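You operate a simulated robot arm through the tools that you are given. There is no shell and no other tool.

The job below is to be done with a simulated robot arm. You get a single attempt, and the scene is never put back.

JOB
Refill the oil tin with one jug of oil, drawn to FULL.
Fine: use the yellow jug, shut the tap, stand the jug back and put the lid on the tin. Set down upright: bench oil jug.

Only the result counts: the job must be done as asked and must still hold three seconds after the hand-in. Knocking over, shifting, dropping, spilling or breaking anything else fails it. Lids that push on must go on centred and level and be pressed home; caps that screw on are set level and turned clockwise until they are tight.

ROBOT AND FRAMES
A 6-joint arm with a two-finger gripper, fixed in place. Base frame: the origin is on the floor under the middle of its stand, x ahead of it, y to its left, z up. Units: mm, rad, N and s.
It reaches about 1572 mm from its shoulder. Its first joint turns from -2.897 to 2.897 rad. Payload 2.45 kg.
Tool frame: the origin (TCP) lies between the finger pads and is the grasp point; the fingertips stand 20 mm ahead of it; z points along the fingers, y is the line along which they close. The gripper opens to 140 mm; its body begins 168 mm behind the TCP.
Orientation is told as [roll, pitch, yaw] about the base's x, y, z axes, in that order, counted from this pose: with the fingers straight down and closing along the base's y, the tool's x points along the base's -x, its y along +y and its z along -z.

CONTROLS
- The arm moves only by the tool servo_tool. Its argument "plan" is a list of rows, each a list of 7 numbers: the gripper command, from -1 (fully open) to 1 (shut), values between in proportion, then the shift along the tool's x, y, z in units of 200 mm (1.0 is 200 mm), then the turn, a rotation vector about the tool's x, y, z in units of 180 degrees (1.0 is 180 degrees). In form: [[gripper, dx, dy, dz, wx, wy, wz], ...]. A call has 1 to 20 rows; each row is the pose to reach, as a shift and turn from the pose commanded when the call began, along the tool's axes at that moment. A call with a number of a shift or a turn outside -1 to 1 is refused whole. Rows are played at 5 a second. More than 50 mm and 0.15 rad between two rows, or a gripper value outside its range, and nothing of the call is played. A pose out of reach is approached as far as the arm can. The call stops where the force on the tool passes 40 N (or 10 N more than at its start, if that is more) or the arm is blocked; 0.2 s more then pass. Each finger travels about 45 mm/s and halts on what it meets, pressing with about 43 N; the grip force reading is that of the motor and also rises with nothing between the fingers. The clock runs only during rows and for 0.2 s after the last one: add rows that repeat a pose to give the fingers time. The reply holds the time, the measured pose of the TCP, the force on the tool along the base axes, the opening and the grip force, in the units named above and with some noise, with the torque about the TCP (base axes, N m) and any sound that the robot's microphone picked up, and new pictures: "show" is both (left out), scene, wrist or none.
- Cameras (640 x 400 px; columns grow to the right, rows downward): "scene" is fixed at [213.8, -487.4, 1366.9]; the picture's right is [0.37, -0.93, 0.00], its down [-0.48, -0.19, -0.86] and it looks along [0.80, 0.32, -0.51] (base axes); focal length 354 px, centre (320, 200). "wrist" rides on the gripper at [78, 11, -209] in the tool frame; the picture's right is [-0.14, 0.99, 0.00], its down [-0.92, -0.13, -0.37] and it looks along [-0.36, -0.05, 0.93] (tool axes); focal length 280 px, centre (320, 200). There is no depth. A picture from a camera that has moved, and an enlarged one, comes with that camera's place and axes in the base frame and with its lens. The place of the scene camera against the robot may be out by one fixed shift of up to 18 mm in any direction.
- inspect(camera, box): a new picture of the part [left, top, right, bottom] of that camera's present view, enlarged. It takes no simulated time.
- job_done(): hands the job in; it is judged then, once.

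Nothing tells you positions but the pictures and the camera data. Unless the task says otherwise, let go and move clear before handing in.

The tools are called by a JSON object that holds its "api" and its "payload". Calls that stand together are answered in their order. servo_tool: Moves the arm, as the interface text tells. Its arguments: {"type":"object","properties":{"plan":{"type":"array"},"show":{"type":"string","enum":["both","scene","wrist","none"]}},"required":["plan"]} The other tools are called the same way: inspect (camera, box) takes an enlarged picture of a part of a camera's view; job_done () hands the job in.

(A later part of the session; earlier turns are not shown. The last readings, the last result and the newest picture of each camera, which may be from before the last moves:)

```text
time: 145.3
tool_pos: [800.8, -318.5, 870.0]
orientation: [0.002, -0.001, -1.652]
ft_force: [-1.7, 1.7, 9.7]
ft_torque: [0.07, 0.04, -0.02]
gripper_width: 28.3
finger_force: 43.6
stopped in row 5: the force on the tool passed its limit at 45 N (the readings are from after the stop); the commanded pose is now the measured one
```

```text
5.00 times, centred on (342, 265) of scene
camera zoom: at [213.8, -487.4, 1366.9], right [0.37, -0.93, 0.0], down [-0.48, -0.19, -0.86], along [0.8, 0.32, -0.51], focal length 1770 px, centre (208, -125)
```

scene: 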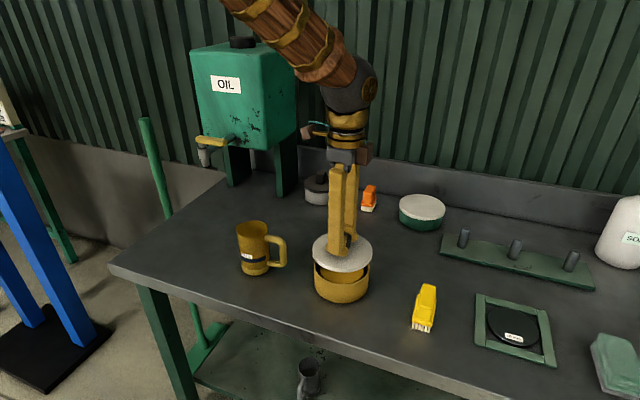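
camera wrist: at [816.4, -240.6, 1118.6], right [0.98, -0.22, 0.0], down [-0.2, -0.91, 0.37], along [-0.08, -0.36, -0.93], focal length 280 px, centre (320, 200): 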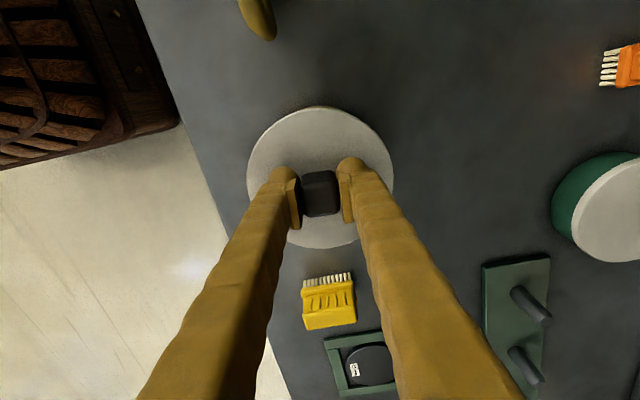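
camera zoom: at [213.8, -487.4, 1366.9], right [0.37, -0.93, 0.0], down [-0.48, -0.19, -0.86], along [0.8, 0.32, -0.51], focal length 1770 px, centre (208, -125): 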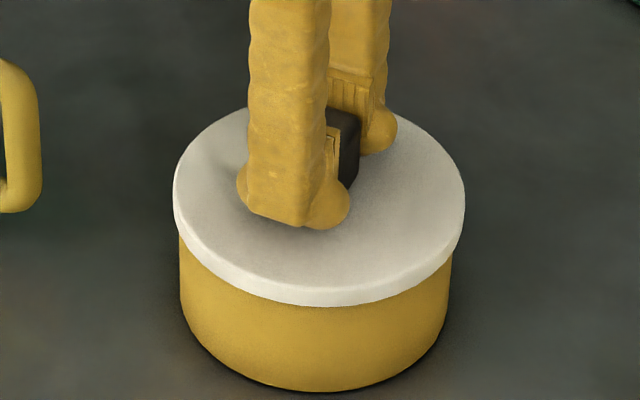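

{"api": "inspect", "payload": {"camera": "scene", "box": [334, 262, 348, 288]}}

{"api": "inspect", "payload": {"camera": "scene", "box": [306, 255, 322, 287]}}

{"api": "inspect", "payload": {"camera": "scene", "box": [358, 255, 374, 287]}}

{"api": "inspect", "payload": {"camera": "wrist", "box": [230, 90, 410, 270]}}

```text
15.38 times, centred on (341, 275) of scene
camera zoom: at [213.8, -487.4, 1366.9], right [0.37, -0.93, 0.0], down [-0.48, -0.19, -0.86], along [0.8, 0.32, -0.51], focal length 5446 px, centre (-3, -954)
```

zoom: 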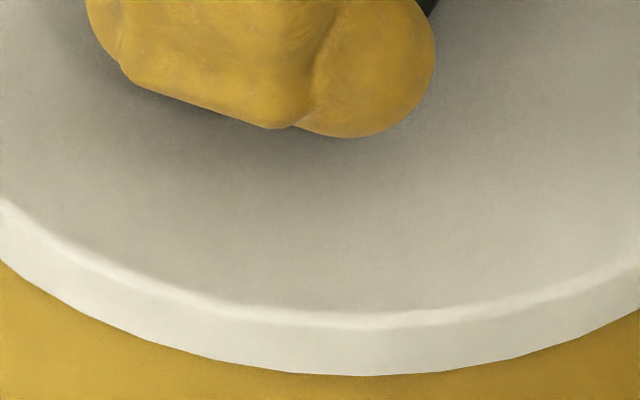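

```text
12.50 times, centred on (314, 271) of scene
camera zoom: at [213.8, -487.4, 1366.9], right [0.37, -0.93, 0.0], down [-0.48, -0.19, -0.86], along [0.8, 0.32, -0.51], focal length 4425 px, centre (395, -688)
```

zoom: 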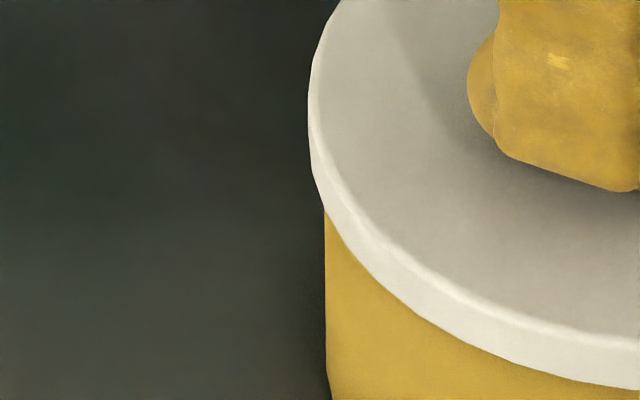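

```text
12.50 times, centred on (366, 271) of scene
camera zoom: at [213.8, -487.4, 1366.9], right [0.37, -0.93, 0.0], down [-0.48, -0.19, -0.86], along [0.8, 0.32, -0.51], focal length 4425 px, centre (-255, -688)
```

zoom: 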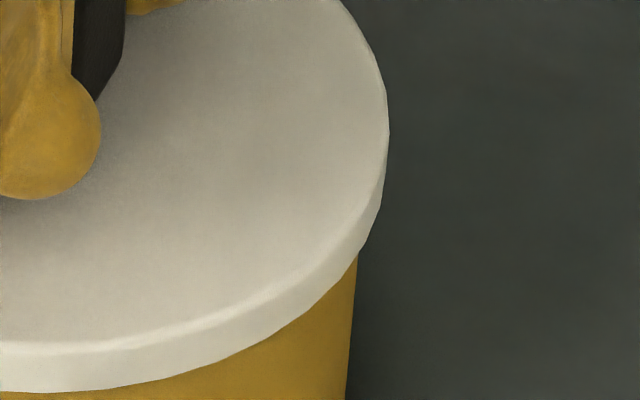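

```text
2.22 times, centred on (320, 180) of wrist
camera zoom: at [816.8, -241.2, 1079.7], right [0.98, -0.22, 0.0], down [-0.2, -0.91, 0.37], along [-0.08, -0.36, -0.93], focal length 623 px, centre (320, 244)
```

zoom: 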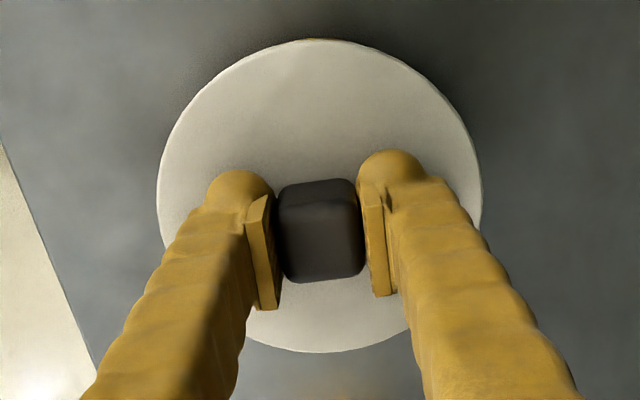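

The lid has met the rim (skirt bottom about level with it, seen without slip in the grip). I press on very slowly to feel whether it slides on.

{"api": "servo_tool", "payload": {"plan": [[1, 0, 0, 0.0015, 0, 0, 0], [1, 0, 0, 0.003, 0, 0, 0], [1, 0, 0, 0.0045, 0, 0, 0], [1, 0, 0, 0.006, 0, 0, 0], [1, 0, 0, 0.0075, 0, 0, 0], [1, 0, 0, 0.009, 0, 0, 0], [1, 0, 0, 0.0105, 0, 0, 0], [1, 0, 0, 0.012, 0, 0, 0]], "show": "none"}}

{"api": "inspect", "payload": {"camera": "scene", "box": [334, 262, 348, 288]}}

{"api": "inspect", "payload": {"camera": "wrist", "box": [230, 90, 410, 270]}}

```text
time: 146.5
tool_pos: [799.6, -319.3, 871.3]
orientation: [0.003, -0.004, -1.653]
ft_force: [-1.5, 0.4, 6.5]
ft_torque: [0.08, 0.05, -0.04]
gripper_width: 28.4
finger_force: 43.1
stopped in row 5: the force on the tool passed its limit at 42 N (the readings are from after the stop); the commanded pose is now the measured one
```

```text
15.38 times, centred on (341, 275) of scene
camera zoom: at [213.8, -487.4, 1366.9], right [0.37, -0.93, 0.0], down [-0.48, -0.19, -0.86], along [0.8, 0.32, -0.51], focal length 5446 px, centre (-3, -954)
```

zoom: 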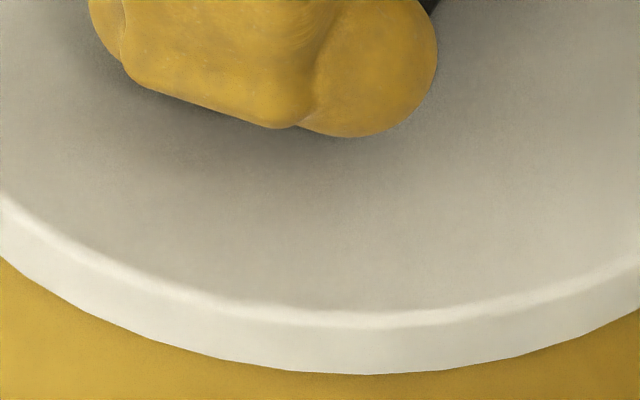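

```text
2.22 times, centred on (320, 180) of wrist
camera zoom: at [816.8, -241.2, 1079.5], right [0.98, -0.22, 0.0], down [-0.2, -0.91, 0.37], along [-0.08, -0.36, -0.93], focal length 623 px, centre (320, 244)
```

zoom: 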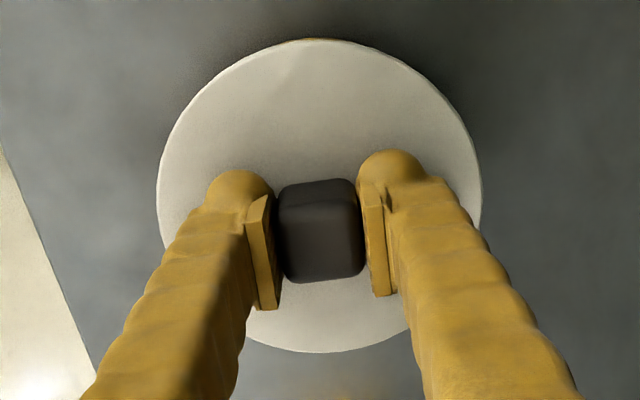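

{"api": "inspect", "payload": {"camera": "wrist", "box": [285, 100, 350, 135]}}

{"api": "inspect", "payload": {"camera": "scene", "box": [306, 250, 378, 300]}}

```text
9.85 times, centred on (318, 118) of wrist
camera zoom: at [816.8, -241.2, 1079.5], right [0.98, -0.22, 0.0], down [-0.2, -0.91, 0.37], along [-0.08, -0.36, -0.93], focal length 2761 px, centre (345, 1012)
```

zoom: 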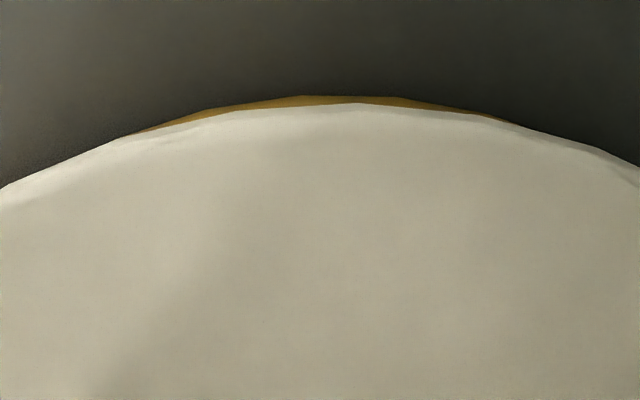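

```text
8.00 times, centred on (342, 275) of scene
camera zoom: at [213.8, -487.4, 1366.9], right [0.37, -0.93, 0.0], down [-0.48, -0.19, -0.86], along [0.8, 0.32, -0.51], focal length 2832 px, centre (144, -400)
```

zoom: 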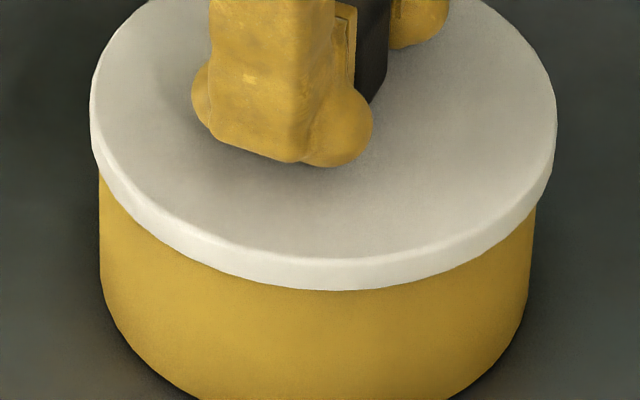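

A sliver of tin shows beyond the lid on one side, hinting that the lid is off by roughly 1 mm towards +x/-y. I lift 2 mm, shift by about (-0.8, +0.6) mm and press lightly again.

{"api": "servo_tool", "payload": {"plan": [[1, 0, 0, -0.01, 0, 0, 0], [1, 0.0027, -0.0042, -0.01, 0, 0, 0], [1, 0.0027, -0.0042, -0.004, 0, 0, 0], [1, 0.0027, -0.0042, 0, 0, 0, 0], [1, 0.0027, -0.0042, 0.002, 0, 0, 0], [1, 0.0027, -0.0042, 0.004, 0, 0, 0], [1, 0.0027, -0.0042, 0.004, 0, 0, 0]], "show": "none"}}

{"api": "inspect", "payload": {"camera": "wrist", "box": [285, 100, 350, 135]}}

```text
time: 148.1
tool_pos: [799.5, -319.5, 871.6]
orientation: [0.006, -0.001, -1.654]
ft_force: [-6.4, 6.9, 37.8]
ft_torque: [0.11, 0.12, 0.01]
gripper_width: 28.6
finger_force: 42.8
```

```text
9.85 times, centred on (318, 118) of wrist
camera zoom: at [815.8, -240.5, 1079.4], right [0.98, -0.22, 0.01], down [-0.2, -0.91, 0.37], along [-0.08, -0.36, -0.93], focal length 2761 px, centre (345, 1012)
```

zoom: 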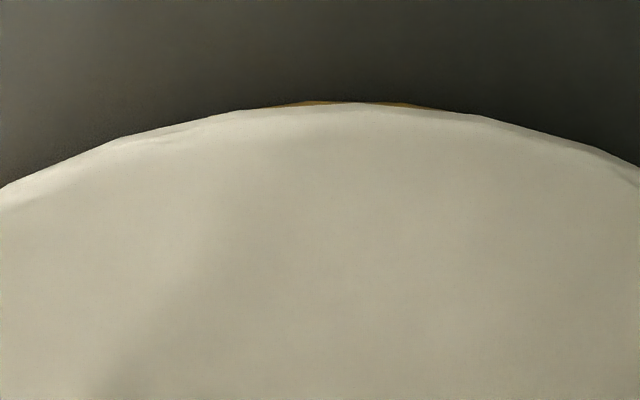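

The contact pushes the lid towards (-x, +y), so I shift a bit further that way and press again.

{"api": "servo_tool", "payload": {"plan": [[1, 0, 0, -0.012, 0, 0, 0], [1, 0.0037, -0.0043, -0.012, 0, 0, 0], [1, 0.0037, -0.0043, -0.006, 0, 0, 0], [1, 0.0037, -0.0043, -0.003, 0, 0, 0], [1, 0.0037, -0.0043, -0.001, 0, 0, 0], [1, 0.0037, -0.0043, 0, 0, 0, 0], [1, 0.0037, -0.0043, 0, 0, 0, 0]], "show": "none"}}

{"api": "inspect", "payload": {"camera": "wrist", "box": [285, 100, 350, 135]}}

```text
time: 149.7
tool_pos: [798.3, -319.6, 869.4]
orientation: [0.004, -0.004, -1.653]
ft_force: [-8.6, 1.6, 31.1]
ft_torque: [0.03, 0.16, -0.02]
gripper_width: 28.5
finger_force: 43.4
```

```text
9.85 times, centred on (318, 118) of wrist
camera zoom: at [814.9, -240.1, 1079.2], right [0.98, -0.22, 0.0], down [-0.2, -0.91, 0.37], along [-0.08, -0.36, -0.93], focal length 2761 px, centre (345, 1012)
```

zoom: 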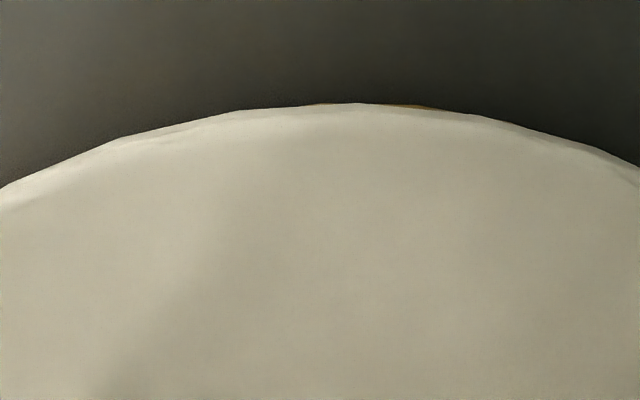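

{"api": "servo_tool", "payload": {"plan": [[1, 0, 0, -0.012, 0, 0, 0], [1, 0.0003, -0.005, -0.012, 0, 0, 0], [1, 0.0003, -0.005, -0.006, 0, 0, 0], [1, 0.0003, -0.005, -0.003, 0, 0, 0], [1, 0.0003, -0.005, -0.001, 0, 0, 0], [1, 0.0003, -0.005, 0, 0, 0, 0], [1, 0.0003, -0.005, 0, 0, 0, 0]], "show": "none"}}

{"api": "inspect", "payload": {"camera": "wrist", "box": [285, 100, 350, 135]}}

```text
time: 151.3
tool_pos: [797.4, -318.5, 870.2]
orientation: [0.006, -0.004, -1.652]
ft_force: [-5.4, -0.8, 20.6]
ft_torque: [-0.03, 0.08, 0.02]
gripper_width: 28.5
finger_force: 43.3
```

```text
9.85 times, centred on (318, 118) of wrist
camera zoom: at [813.9, -239.7, 1079.1], right [0.98, -0.22, 0.0], down [-0.2, -0.91, 0.37], along [-0.08, -0.36, -0.93], focal length 2761 px, centre (345, 1012)
```

zoom: 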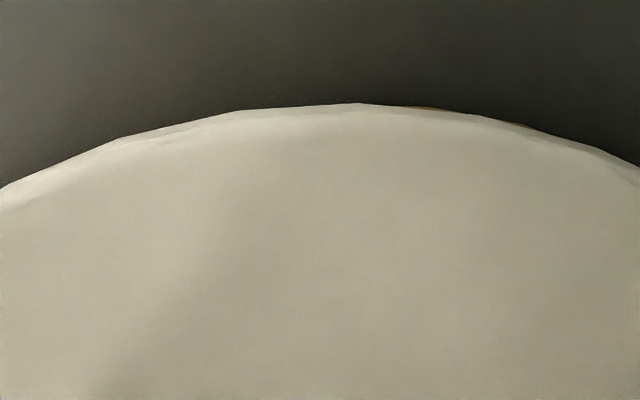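

The resistance is falling as I go; I shift another millimetre towards -x.

{"api": "servo_tool", "payload": {"plan": [[1, 0, 0, -0.012, 0, 0, 0], [1, -0.0003, -0.005, -0.012, 0, 0, 0], [1, -0.0003, -0.005, -0.006, 0, 0, 0], [1, -0.0003, -0.005, -0.003, 0, 0, 0], [1, -0.0003, -0.005, -0.001, 0, 0, 0], [1, -0.0003, -0.005, 0, 0, 0, 0], [1, -0.0003, -0.005, 0.001, 0, 0, 0]], "show": "none"}}

{"api": "inspect", "payload": {"camera": "wrist", "box": [285, 100, 350, 135]}}

{"api": "inspect", "payload": {"camera": "scene", "box": [306, 250, 378, 300]}}

```text
time: 152.9
tool_pos: [796.4, -317.6, 871.6]
orientation: [0.006, -0.003, -1.654]
ft_force: [-2.3, 0.6, 20.4]
ft_torque: [0.03, 0.05, -0.03]
gripper_width: 28.5
finger_force: 42.9
```

```text
9.85 times, centred on (318, 118) of wrist
camera zoom: at [813.0, -239.6, 1079.0], right [0.98, -0.22, 0.01], down [-0.2, -0.91, 0.37], along [-0.08, -0.36, -0.93], focal length 2761 px, centre (345, 1012)
```

zoom: 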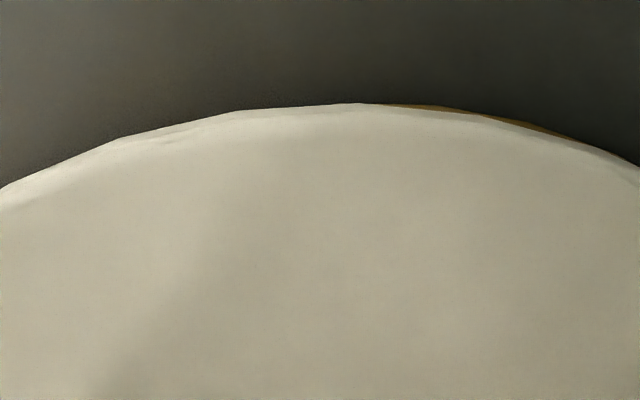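

```text
8.00 times, centred on (342, 275) of scene
camera zoom: at [213.8, -487.4, 1366.9], right [0.37, -0.93, 0.0], down [-0.48, -0.19, -0.86], along [0.8, 0.32, -0.51], focal length 2832 px, centre (144, -400)
```

zoom: 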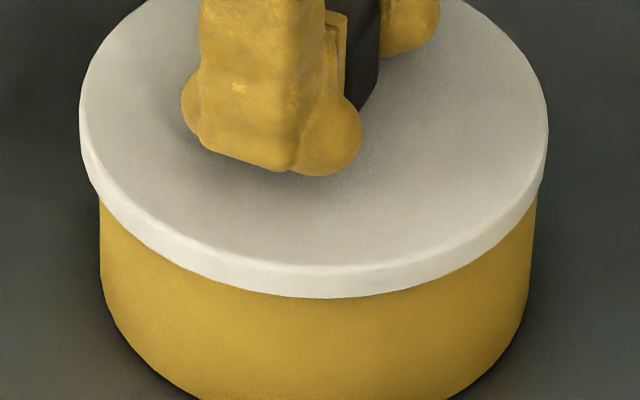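

No drop-in, and by view the lid is now shifted too far towards -x. Before trying on, I want to see the lid's underside: I lift it high, near the scene camera's eye level, for a side view.

{"api": "servo_tool", "payload": {"plan": [[1, 0, 0, -0.05, 0, 0, 0], [1, 0, 0, -0.25, 0, 0, 0], [1, 0, 0, -0.5, 0, 0, 0], [1, 0, 0, -0.75, 0, 0, 0], [1, 0, 0, -1.0, 0, 0, 0]], "show": "none"}}

{"api": "servo_tool", "payload": {"plan": [[1, 0, 0, -0.25, 0, 0, 0], [1, 0, 0, -0.5, 0, 0, 0], [1, 0, 0, -0.75, 0, 0, 0], [1, 0, 0, -1.0, 0, 0, 0], [1, 0, 0, -1.0, 0, 0, 0]], "show": "scene"}}

```text
time: 154.1
tool_pos: [797.5, -318.7, 1070.9]
orientation: [0.003, -0.003, -1.653]
ft_force: [0.0, 0.2, -1.5]
ft_torque: [0.04, 0.01, -0.01]
gripper_width: 28.6
finger_force: 42.6
```

```text
time: 155.3
tool_pos: [795.8, -317.3, 1269.0]
orientation: [0.005, -0.003, -1.653]
ft_force: [0.1, -0.2, -0.3]
ft_torque: [0.01, -0.02, 0.0]
gripper_width: 28.7
finger_force: 43.0
```

scene: 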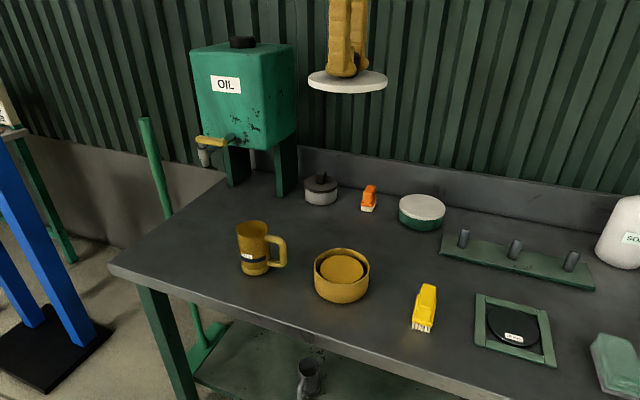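

{"api": "inspect", "payload": {"camera": "scene", "box": [300, 55, 395, 105]}}

{"api": "inspect", "payload": {"camera": "scene", "box": [305, 238, 378, 305]}}

{"api": "inspect", "payload": {"camera": "scene", "box": [325, 265, 360, 305]}}

```text
6.74 times, centred on (348, 80) of scene
camera zoom: at [213.8, -487.4, 1366.9], right [0.37, -0.93, 0.0], down [-0.48, -0.19, -0.86], along [0.8, 0.32, -0.51], focal length 2385 px, centre (135, 1008)
```

zoom: 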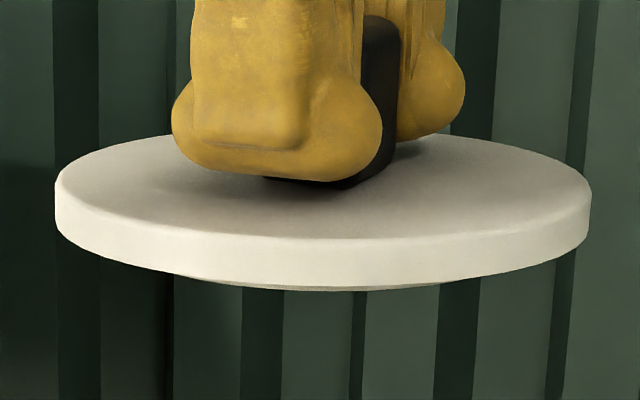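

```text
5.97 times, centred on (342, 272) of scene
camera zoom: at [213.8, -487.4, 1366.9], right [0.37, -0.93, 0.0], down [-0.48, -0.19, -0.86], along [0.8, 0.32, -0.51], focal length 2113 px, centre (192, -227)
```

zoom: 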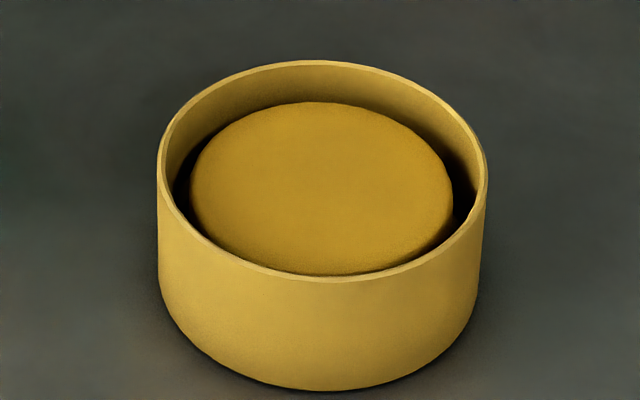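

```text
10.00 times, centred on (342, 285) of scene
camera zoom: at [213.8, -487.4, 1366.9], right [0.37, -0.93, 0.0], down [-0.48, -0.19, -0.86], along [0.8, 0.32, -0.51], focal length 3540 px, centre (95, -650)
```

zoom: 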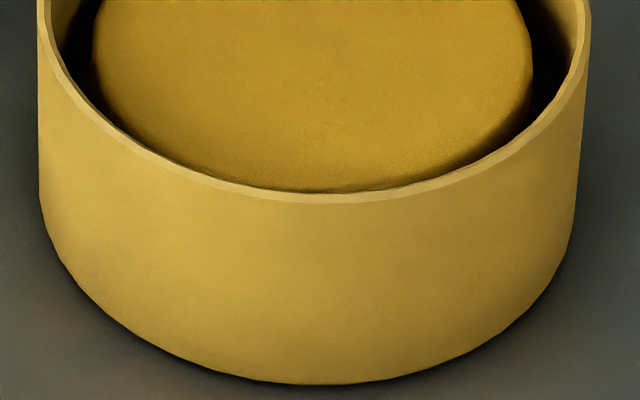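

There is a plug under the lid's flange. I raise the lid a bit more for a nearly edge-on view of it.

{"api": "servo_tool", "payload": {"plan": [[1, 0, 0, -0.2, 0, 0, 0], [1, 0, 0, -0.4, 0, 0, 0], [1, 0, 0, -0.4, 0, 0, 0]], "show": "scene"}}

{"api": "inspect", "payload": {"camera": "scene", "box": [295, 0, 400, 60]}}

```text
time: 156.1
tool_pos: [795.3, -318.4, 1349.5]
orientation: [0.004, -0.002, -1.653]
ft_force: [-0.5, -0.5, -0.2]
ft_torque: [0.04, -0.01, 0.0]
gripper_width: 28.4
finger_force: 43.4
```

scene: 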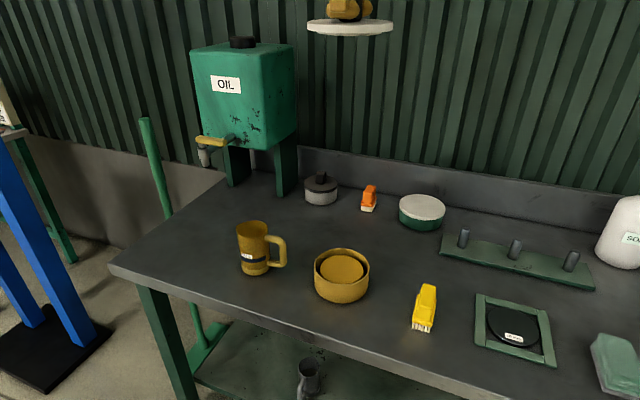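

```text
6.10 times, centred on (348, 30) of scene
camera zoom: at [213.8, -487.4, 1366.9], right [0.37, -0.93, 0.0], down [-0.48, -0.19, -0.86], along [0.8, 0.32, -0.51], focal length 2158 px, centre (152, 1236)
```

zoom: 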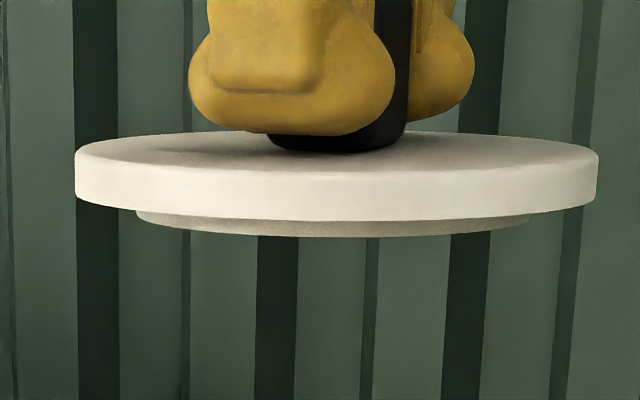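

The lid has a flange (radius about 64) and a plug about 5 mm deep with radius about 49, so it simply seats with its flange on the rim; the tin's rim is at about z = 840. I bring it back down, re-centred by my combined measurements.

{"api": "servo_tool", "payload": {"plan": [[1, 0, 0.005, 0.2, 0, 0, 0], [1, -0.0005, 0.01, 0.4, 0, 0, 0], [1, -0.0009, 0.0191, 0.6, 0, 0, 0], [1, -0.0009, 0.0191, 0.8, 0, 0, 0], [1, -0.0009, 0.0191, 1.0, 0, 0, 0]], "show": "none"}}

{"api": "servo_tool", "payload": {"plan": [[1, 0, 0, 0.2, 0, 0, 0], [1, 0, 0, 0.4, 0, 0, 0], [1, 0, 0, 0.6, 0, 0, 0], [1, 0, 0, 0.8, 0, 0, 0], [1, 0, 0, 1.0, 0, 0, 0], [1, 0, 0, 1.0, 0, 0, 0]], "show": "scene"}}

```text
time: 157.3
tool_pos: [799.4, -316.7, 1150.3]
orientation: [0.003, -0.003, -1.653]
ft_force: [-0.5, 0.3, -1.3]
ft_torque: [-0.01, 0.02, 0.01]
gripper_width: 28.5
finger_force: 43.0
```

```text
time: 158.7
tool_pos: [799.5, -318.9, 949.8]
orientation: [0.003, -0.003, -1.652]
ft_force: [0.6, 0.1, -1.4]
ft_torque: [0.02, -0.01, 0.03]
gripper_width: 28.4
finger_force: 42.6
```

scene: 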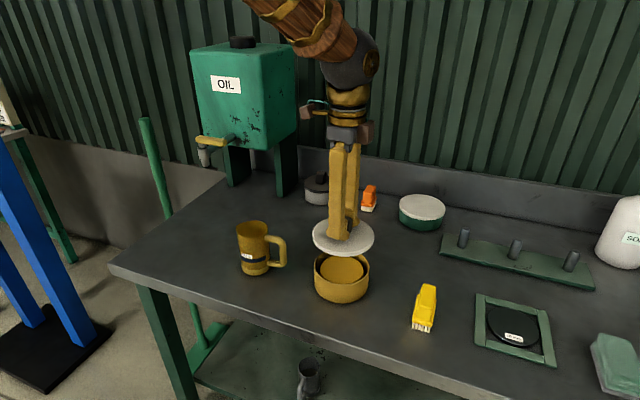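

{"api": "servo_tool", "payload": {"plan": [[1, 0, 0, 0.12, 0.0002, -0.0005, 0], [1, 0, 0, 0.24, 0.0004, -0.001, 0], [1, 0, 0, 0.34, 0.0004, -0.001, 0], [1, 0, 0, 0.34, 0.0004, -0.001, 0]], "show": "wrist"}}

{"api": "inspect", "payload": {"camera": "scene", "box": [306, 245, 378, 300]}}

{"api": "inspect", "payload": {"camera": "wrist", "box": [285, 100, 350, 135]}}

```text
time: 159.7
tool_pos: [799.7, -318.7, 880.4]
orientation: [0.002, -0.005, -1.653]
ft_force: [0.3, 0.3, -1.8]
ft_torque: [-0.01, 0.03, -0.02]
gripper_width: 28.5
finger_force: 43.1
camera wrist: at [817.2, -239.0, 1089.4], right [0.98, -0.22, 0.0], down [-0.2, -0.91, 0.37], along [-0.08, -0.37, -0.93], focal length 280 px, centre (320, 200)
```

wrist: 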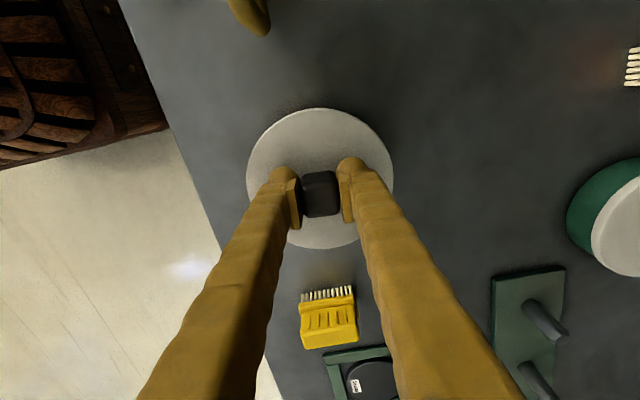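

```text
7.27 times, centred on (342, 272) of scene
camera zoom: at [213.8, -487.4, 1366.9], right [0.37, -0.93, 0.0], down [-0.48, -0.19, -0.86], along [0.8, 0.32, -0.51], focal length 2574 px, centre (160, -327)
```

zoom: 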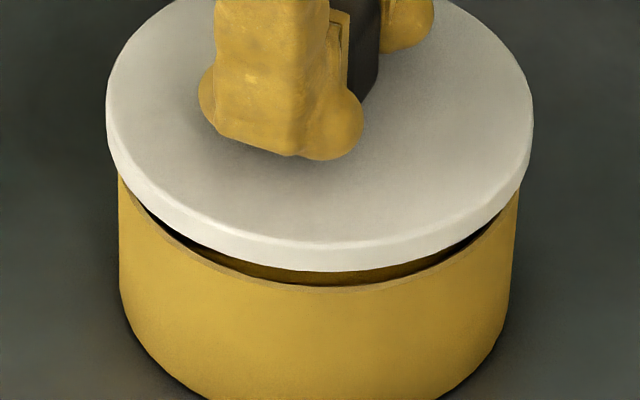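

```text
9.85 times, centred on (318, 118) of wrist
camera zoom: at [817.2, -239.0, 1089.4], right [0.98, -0.22, 0.0], down [-0.2, -0.91, 0.37], along [-0.08, -0.37, -0.93], focal length 2761 px, centre (345, 1012)
```

zoom: 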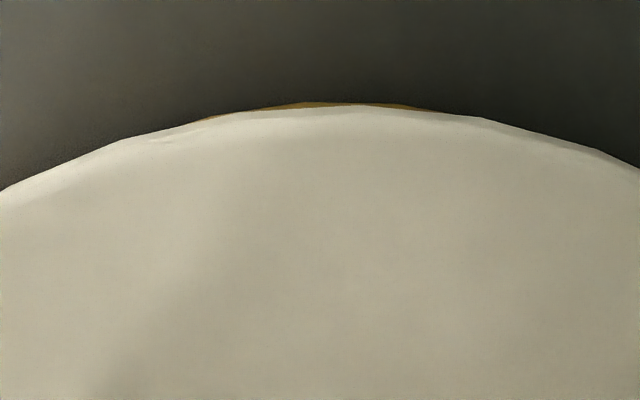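

The lid looks well centred now, with perhaps 0.7 mm too much towards +x. I nudge it and lower slowly to contact.

{"api": "servo_tool", "payload": {"plan": [[1, 0.0002, -0.0035, 0, 0, 0, 0], [1, 0.0002, -0.0035, 0.02, 0, 0, 0], [1, 0.0002, -0.0035, 0.035, 0, 0, 0], [1, 0.0002, -0.0035, 0.042, 0, 0, 0], [1, 0.0002, -0.0035, 0.046, 0, 0, 0], [1, 0.0002, -0.0035, 0.049, 0, 0, 0], [1, 0.0002, -0.0035, 0.051, 0, 0, 0], [1, 0.0002, -0.0035, 0.0525, 0, 0, 0], [1, 0.0002, -0.0035, 0.0535, 0, 0, 0]], "show": "none"}}

{"api": "inspect", "payload": {"camera": "scene", "box": [306, 245, 378, 300]}}

{"api": "inspect", "payload": {"camera": "wrist", "box": [285, 100, 350, 135]}}

{"api": "inspect", "payload": {"camera": "scene", "box": [334, 262, 348, 288]}}

```text
time: 161.7
tool_pos: [798.9, -319.7, 870.9]
orientation: [0.001, -0.005, -1.653]
ft_force: [-0.8, -0.9, -1.1]
ft_torque: [-0.01, 0.03, -0.02]
gripper_width: 28.3
finger_force: 43.3
```

```text
7.27 times, centred on (342, 272) of scene
camera zoom: at [213.8, -487.4, 1366.9], right [0.37, -0.93, 0.0], down [-0.48, -0.19, -0.86], along [0.8, 0.32, -0.51], focal length 2574 px, centre (160, -327)
```

zoom: 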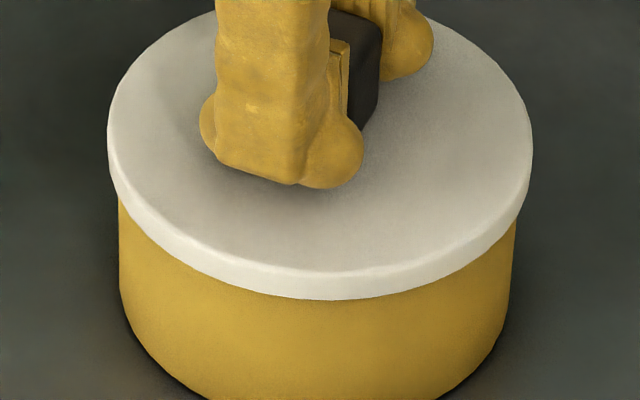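

```text
9.85 times, centred on (318, 118) of wrist
camera zoom: at [816.5, -239.7, 1079.3], right [0.98, -0.22, 0.0], down [-0.2, -0.91, 0.37], along [-0.08, -0.37, -0.93], focal length 2761 px, centre (345, 1012)
```

zoom: 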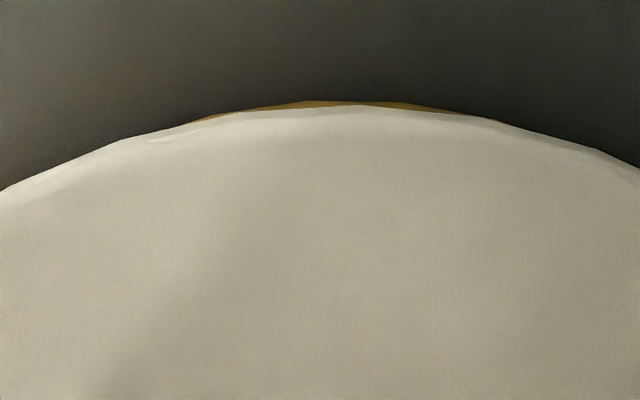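

```text
15.38 times, centred on (341, 275) of scene
camera zoom: at [213.8, -487.4, 1366.9], right [0.37, -0.93, 0.0], down [-0.48, -0.19, -0.86], along [0.8, 0.32, -0.51], focal length 5446 px, centre (-3, -954)
```

zoom: 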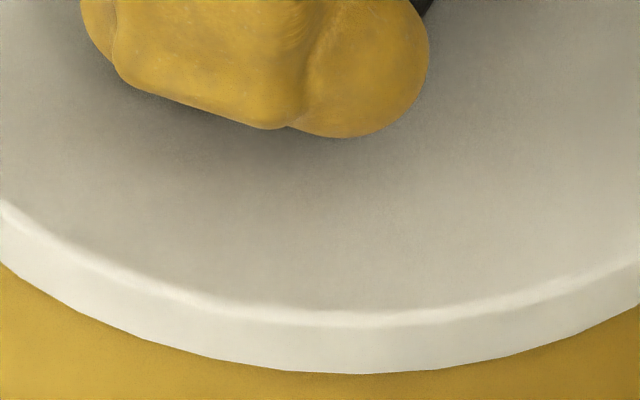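

No contact yet, although it's now slightly lower than the earlier contact height. I continue down in small steps.

{"api": "servo_tool", "payload": {"plan": [[1, 0, 0, 0.002, 0, 0, 0], [1, 0, 0, 0.004, 0, 0, 0], [1, 0, 0, 0.006, 0, 0, 0], [1, 0, 0, 0.008, 0, 0, 0], [1, 0, 0, 0.01, 0, 0, 0], [1, 0, 0, 0.012, 0, 0, 0]], "show": "none"}}

{"api": "inspect", "payload": {"camera": "scene", "box": [306, 245, 378, 300]}}

{"api": "inspect", "payload": {"camera": "wrist", "box": [285, 100, 350, 135]}}

```text
time: 163.2
tool_pos: [800.0, -319.4, 870.6]
orientation: [0.006, -0.006, -1.653]
ft_force: [-1.7, 0.4, 5.6]
ft_torque: [0.07, -0.03, 0.03]
gripper_width: 28.3
finger_force: 43.1
stopped in row 6: the force on the tool passed its limit at 41 N (the readings are from after the stop); the commanded pose is now the measured one
```

```text
7.27 times, centred on (342, 272) of scene
camera zoom: at [213.8, -487.4, 1366.9], right [0.37, -0.93, 0.0], down [-0.48, -0.19, -0.86], along [0.8, 0.32, -0.51], focal length 2574 px, centre (160, -327)
```

zoom: 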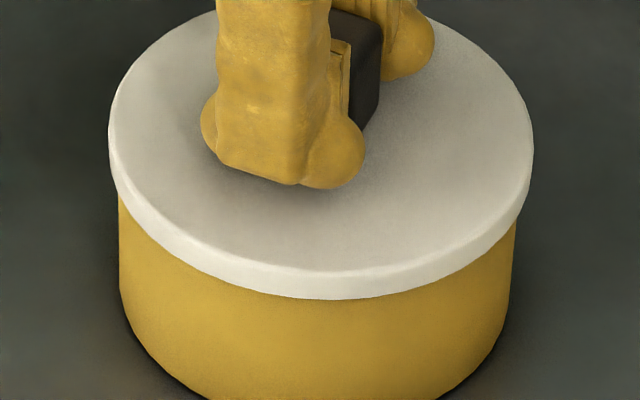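

```text
9.85 times, centred on (318, 118) of wrist
camera zoom: at [816.6, -239.6, 1078.8], right [0.98, -0.22, 0.01], down [-0.2, -0.9, 0.37], along [-0.08, -0.37, -0.93], focal length 2761 px, centre (345, 1012)
```

zoom: 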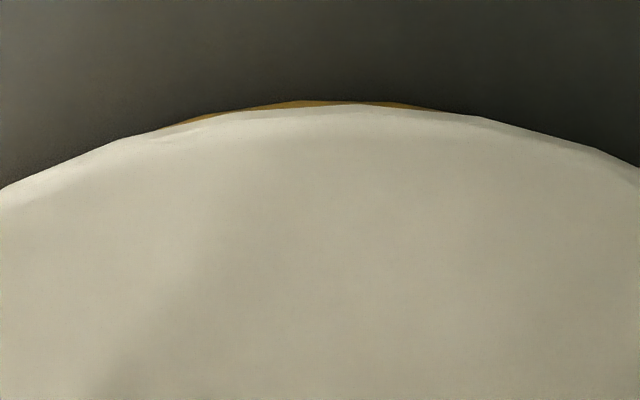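

The flange now rests on the rim (contact at 41 N). I lift 2 mm, correct the small x offset, and re-read the orientation unloaded.

{"api": "servo_tool", "payload": {"plan": [[1, 0, 0, -0.012, 0, 0, 0], [1, 0.0002, -0.0033, -0.012, 0, 0, 0], [1, 0.0002, -0.0033, -0.012, 0, 0, 0]], "show": "none"}}

{"api": "servo_tool", "payload": {"plan": [[1, 0, 0, 0, 0, 0, 0]], "show": "none"}}

{"api": "servo_tool", "payload": {"plan": [[1, 0, 0, 0, 0, 0, 0]], "show": "none"}}

{"api": "inspect", "payload": {"camera": "scene", "box": [306, 245, 378, 300]}}

{"api": "inspect", "payload": {"camera": "wrist", "box": [285, 100, 350, 135]}}

```text
time: 164.0
tool_pos: [799.8, -318.3, 871.7]
orientation: [0.008, -0.007, -1.651]
ft_force: [-0.9, 1.2, -0.7]
ft_torque: [0.02, -0.03, 0.07]
gripper_width: 28.4
finger_force: 42.6
```

```text
time: 164.4
tool_pos: [798.1, -317.7, 872.2]
orientation: [0.005, -0.007, -1.652]
ft_force: [-0.2, -0.1, 0.4]
ft_torque: [-0.02, -0.01, 0.0]
gripper_width: 28.7
finger_force: 43.3
```

```text
time: 164.8
tool_pos: [800.2, -319.8, 872.3]
orientation: [0.007, -0.008, -1.652]
ft_force: [-0.5, 0.3, -0.2]
ft_torque: [-0.01, 0.05, 0.02]
gripper_width: 28.5
finger_force: 43.1
```

```text
7.27 times, centred on (342, 272) of scene
camera zoom: at [213.8, -487.4, 1366.9], right [0.37, -0.93, 0.0], down [-0.48, -0.19, -0.86], along [0.8, 0.32, -0.51], focal length 2574 px, centre (160, -327)
```

zoom: 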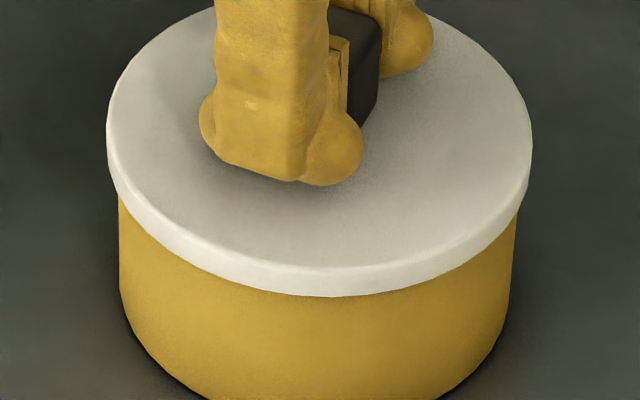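

```text
9.85 times, centred on (318, 118) of wrist
camera zoom: at [815.9, -239.4, 1080.7], right [0.98, -0.22, 0.01], down [-0.2, -0.9, 0.37], along [-0.08, -0.37, -0.93], focal length 2761 px, centre (345, 1012)
```

zoom: 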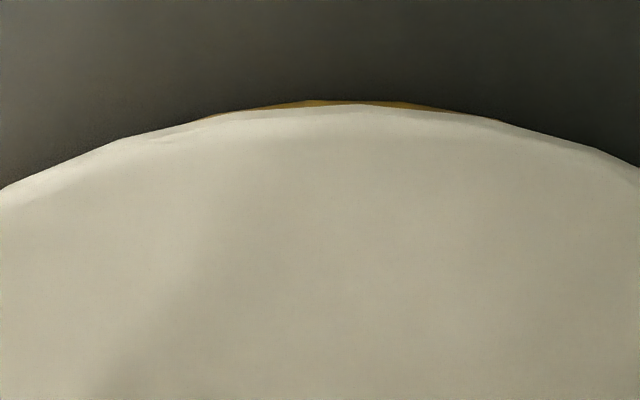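

I level the tool (it had picked up about 0.4° from the pressing stops) and check again.

{"api": "servo_tool", "payload": {"plan": [[1, 0.001, 0, 0, 0.0019, -0.0023, 0], [1, 0.001, 0, 0, 0.0019, -0.0023, 0], [1, 0.001, 0, 0, 0.0019, -0.0023, 0]], "show": "none"}}

{"api": "servo_tool", "payload": {"plan": [[1, 0, 0, 0, 0, 0, 0]], "show": "none"}}

{"api": "inspect", "payload": {"camera": "scene", "box": [306, 245, 378, 300]}}

{"api": "inspect", "payload": {"camera": "wrist", "box": [285, 100, 350, 135]}}

```text
time: 165.6
tool_pos: [798.8, -318.4, 872.6]
orientation: [-0.002, -0.014, -1.654]
ft_force: [-0.2, 1.0, -0.9]
ft_torque: [0.01, 0.03, 0.0]
gripper_width: 28.5
finger_force: 43.1
```

```text
time: 166.0
tool_pos: [799.6, -318.6, 872.4]
orientation: [-0.001, -0.013, -1.652]
ft_force: [0.2, -0.3, -1.2]
ft_torque: [-0.03, 0.02, -0.02]
gripper_width: 28.5
finger_force: 43.1
```

```text
7.27 times, centred on (342, 272) of scene
camera zoom: at [213.8, -487.4, 1366.9], right [0.37, -0.93, 0.0], down [-0.48, -0.19, -0.86], along [0.8, 0.32, -0.51], focal length 2574 px, centre (160, -327)
```

zoom: 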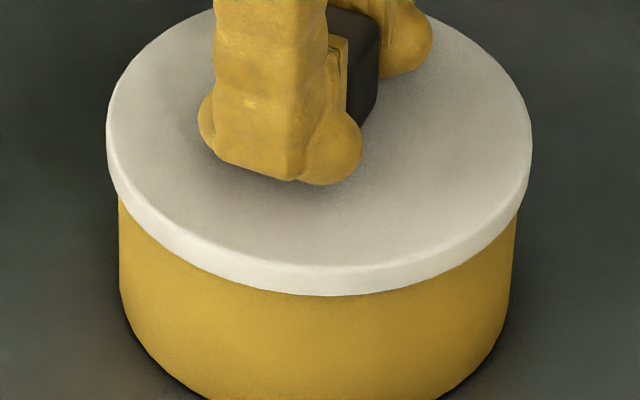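

```text
9.85 times, centred on (318, 118) of wrist
camera zoom: at [817.2, -237.8, 1080.1], right [0.98, -0.22, 0.0], down [-0.2, -0.9, 0.38], along [-0.08, -0.37, -0.92], focal length 2761 px, centre (345, 1012)
```

zoom: 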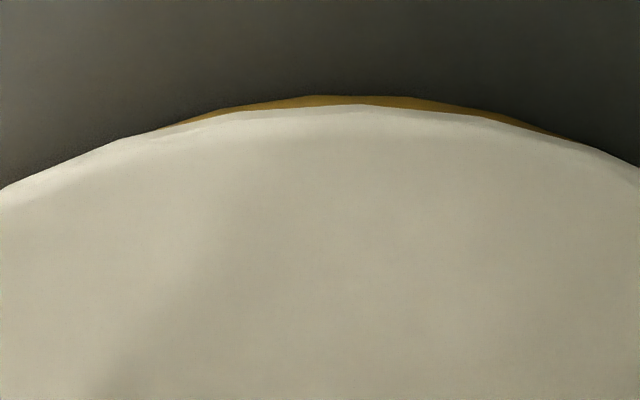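

The pitch correction had the wrong sign (I misread the angle convention); I correct it now about the tool's own axes.

{"api": "servo_tool", "payload": {"plan": [[1, 0, 0, 0, -0.0004, 0.0041, 0], [1, 0, 0, 0, -0.0004, 0.0041, 0], [1, 0, 0, 0, -0.0004, 0.0041, 0]], "show": "none"}}

{"api": "servo_tool", "payload": {"plan": [[1, 0, 0, 0, 0, 0, 0]], "show": "none"}}

{"api": "servo_tool", "payload": {"plan": [[1, 0, 0, 0, 0, 0, 0]], "show": "none"}}

{"api": "inspect", "payload": {"camera": "scene", "box": [306, 245, 378, 300]}}

{"api": "inspect", "payload": {"camera": "wrist", "box": [285, 100, 350, 135]}}

```text
time: 166.8
tool_pos: [798.9, -318.7, 872.1]
orientation: [0.001, 0.0, -1.653]
ft_force: [0.3, 0.2, -0.9]
ft_torque: [-0.05, -0.03, 0.0]
gripper_width: 28.5
finger_force: 43.7
```

```text
time: 167.2
tool_pos: [799.3, -318.4, 872.2]
orientation: [-0.001, -0.001, -1.653]
ft_force: [-0.2, 0.9, -0.2]
ft_torque: [0.0, -0.03, -0.01]
gripper_width: 28.4
finger_force: 43.1
```

```text
time: 167.6
tool_pos: [799.0, -318.5, 872.2]
orientation: [0.001, 0.0, -1.652]
ft_force: [-0.1, 0.8, -0.7]
ft_torque: [-0.01, 0.02, -0.02]
gripper_width: 28.5
finger_force: 43.0
```

```text
7.27 times, centred on (342, 272) of scene
camera zoom: at [213.8, -487.4, 1366.9], right [0.37, -0.93, 0.0], down [-0.48, -0.19, -0.86], along [0.8, 0.32, -0.51], focal length 2574 px, centre (160, -327)
```

zoom: 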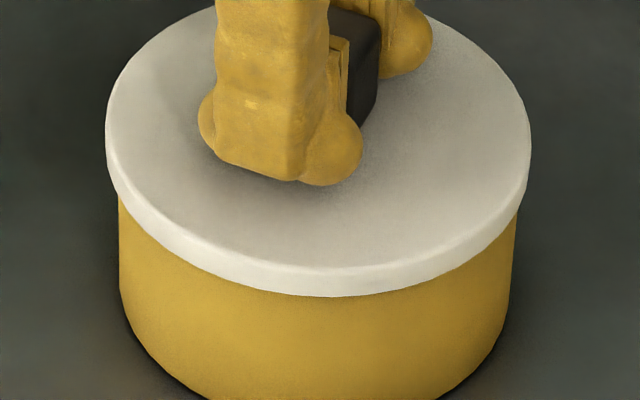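

```text
9.85 times, centred on (318, 118) of wrist
camera zoom: at [816.7, -240.6, 1081.1], right [0.98, -0.22, 0.0], down [-0.2, -0.91, 0.37], along [-0.08, -0.36, -0.93], focal length 2761 px, centre (345, 1012)
```

zoom: 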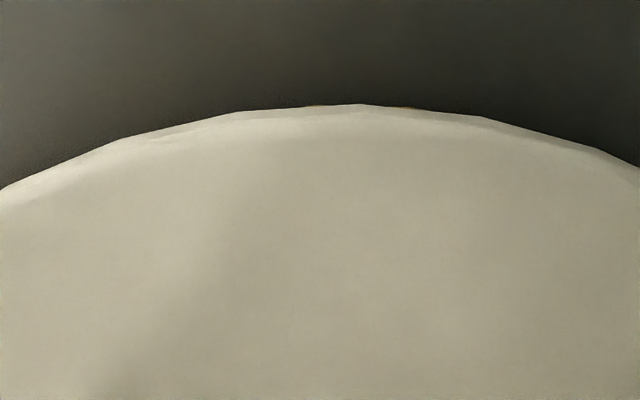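

Now level and, by all three measures, centred within about 0.4 mm. I lower and press.

{"api": "servo_tool", "payload": {"plan": [[1, 0, 0, 0.004, 0, 0, 0], [1, 0, 0, 0.007, 0, 0, 0], [1, 0, 0, 0.009, 0, 0, 0], [1, 0, 0, 0.01, 0, 0, 0], [1, 0, 0, 0.011, 0, 0, 0], [1, 0, 0, 0.012, 0, 0, 0], [1, 0, 0, 0.013, 0, 0, 0], [1, 0, 0, 0.014, 0, 0, 0], [1, 0, 0, 0.015, 0, 0, 0], [1, 0, 0, 0.016, 0, 0, 0], [1, 0, 0, 0.017, 0, 0, 0], [1, 0, 0, 0.018, 0, 0, 0]], "show": "none"}}

{"api": "inspect", "payload": {"camera": "scene", "box": [306, 245, 378, 300]}}

{"api": "inspect", "payload": {"camera": "wrist", "box": [285, 100, 350, 135]}}

```text
time: 170.1
tool_pos: [800.5, -319.2, 870.3]
orientation: [-0.002, -0.001, -1.652]
ft_force: [-1.4, 1.3, 7.9]
ft_torque: [0.07, 0.07, 0.04]
gripper_width: 28.1
finger_force: 42.8
stopped in row 12: the force on the tool passed its limit at 42 N (the readings are from after the stop); the commanded pose is now the measured one
```

```text
7.27 times, centred on (342, 272) of scene
camera zoom: at [213.8, -487.4, 1366.9], right [0.37, -0.93, 0.0], down [-0.48, -0.19, -0.86], along [0.8, 0.32, -0.51], focal length 2574 px, centre (160, -327)
```

zoom: 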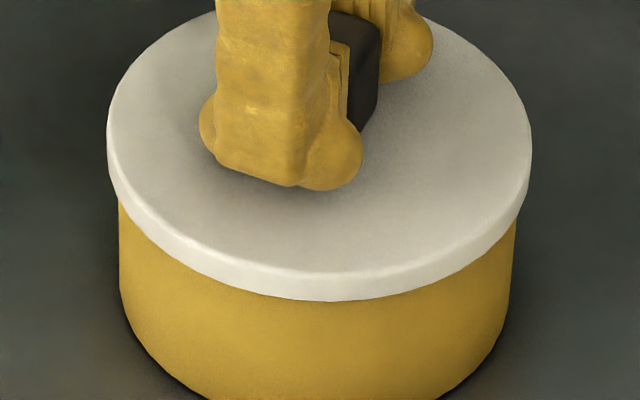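

```text
9.85 times, centred on (318, 118) of wrist
camera zoom: at [816.7, -240.6, 1079.0], right [0.98, -0.22, 0.0], down [-0.2, -0.91, 0.37], along [-0.08, -0.36, -0.93], focal length 2761 px, centre (345, 1012)
```

zoom: 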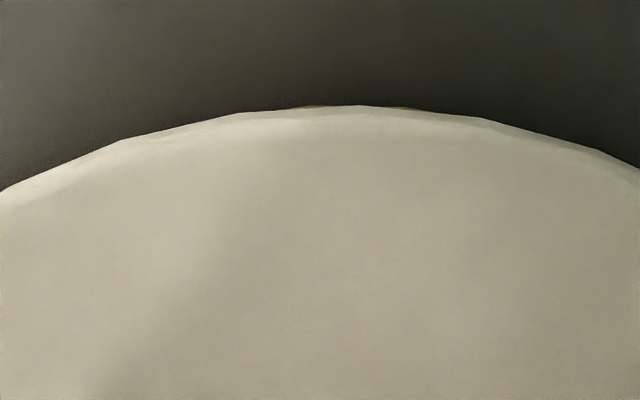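

Pressed with 42 N, flange flat on the rim. I open the fingers gently and lift away, then look.

{"api": "servo_tool", "payload": {"plan": [[0.55, 0, 0, 0, 0, 0, 0], [0.45, 0, 0, 0, 0, 0, 0], [0.3, 0, 0, -0.003, 0, 0, 0], [0.15, 0, 0, -0.006, 0, 0, 0], [0.1, 0, 0, -0.01, 0, 0, 0], [0.1, 0, 0, -0.05, 0, 0, 0], [0.1, 0, 0, -0.2, 0, 0, 0], [0.1, 0, 0, -0.4, 0, 0, 0], [0.1, 0, 0, -0.4, 0, 0, 0]], "show": "both"}}

{"api": "inspect", "payload": {"camera": "scene", "box": [306, 225, 378, 300]}}

{"api": "inspect", "payload": {"camera": "wrist", "box": [250, 90, 390, 250]}}

```text
time: 172.1
tool_pos: [799.2, -318.6, 950.0]
orientation: [0.0, -0.001, -1.653]
ft_force: [0.5, -0.4, 0.6]
ft_torque: [-0.04, 0.0, 0.02]
gripper_width: 63.0
finger_force: 0.2
camera wrist: at [816.0, -240.0, 1158.7], right [0.98, -0.22, 0.0], down [-0.2, -0.91, 0.37], along [-0.08, -0.36, -0.93], focal length 280 px, centre (320, 200)
```

scene: 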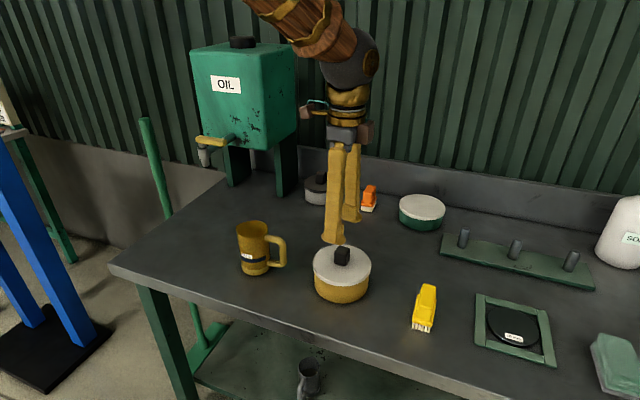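
wrist: 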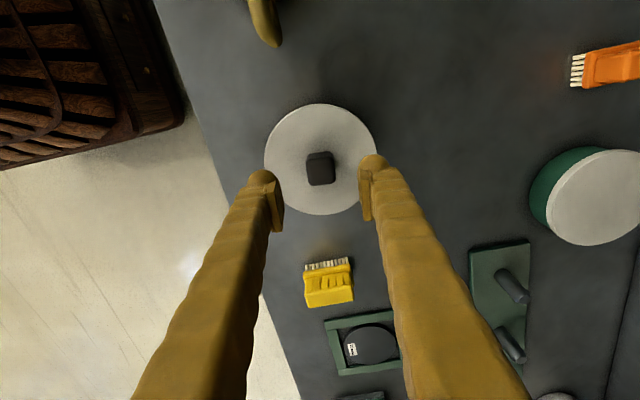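

```text
5.33 times, centred on (342, 262) of scene
camera zoom: at [213.8, -487.4, 1366.9], right [0.37, -0.93, 0.0], down [-0.48, -0.19, -0.86], along [0.8, 0.32, -0.51], focal length 1888 px, centre (203, -133)
```

zoom: 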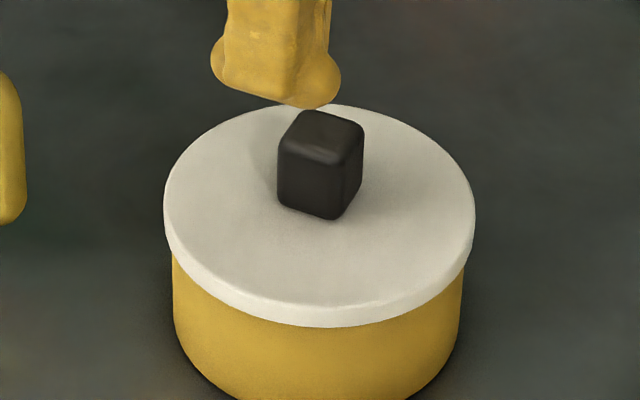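

```text
2.50 times, centred on (320, 170) of wrist
camera zoom: at [816.0, -240.0, 1158.7], right [0.98, -0.22, 0.0], down [-0.2, -0.91, 0.37], along [-0.08, -0.36, -0.93], focal length 701 px, centre (320, 275)
```

zoom: 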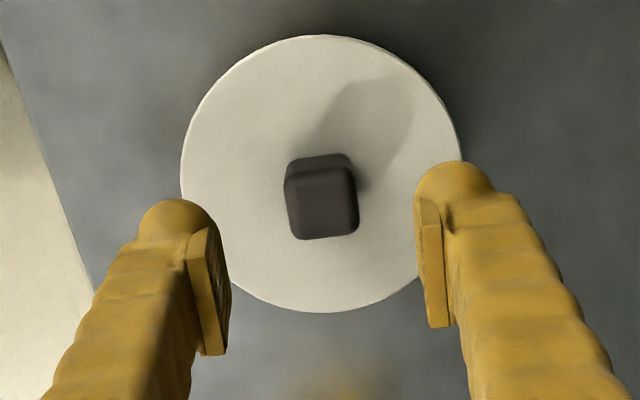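

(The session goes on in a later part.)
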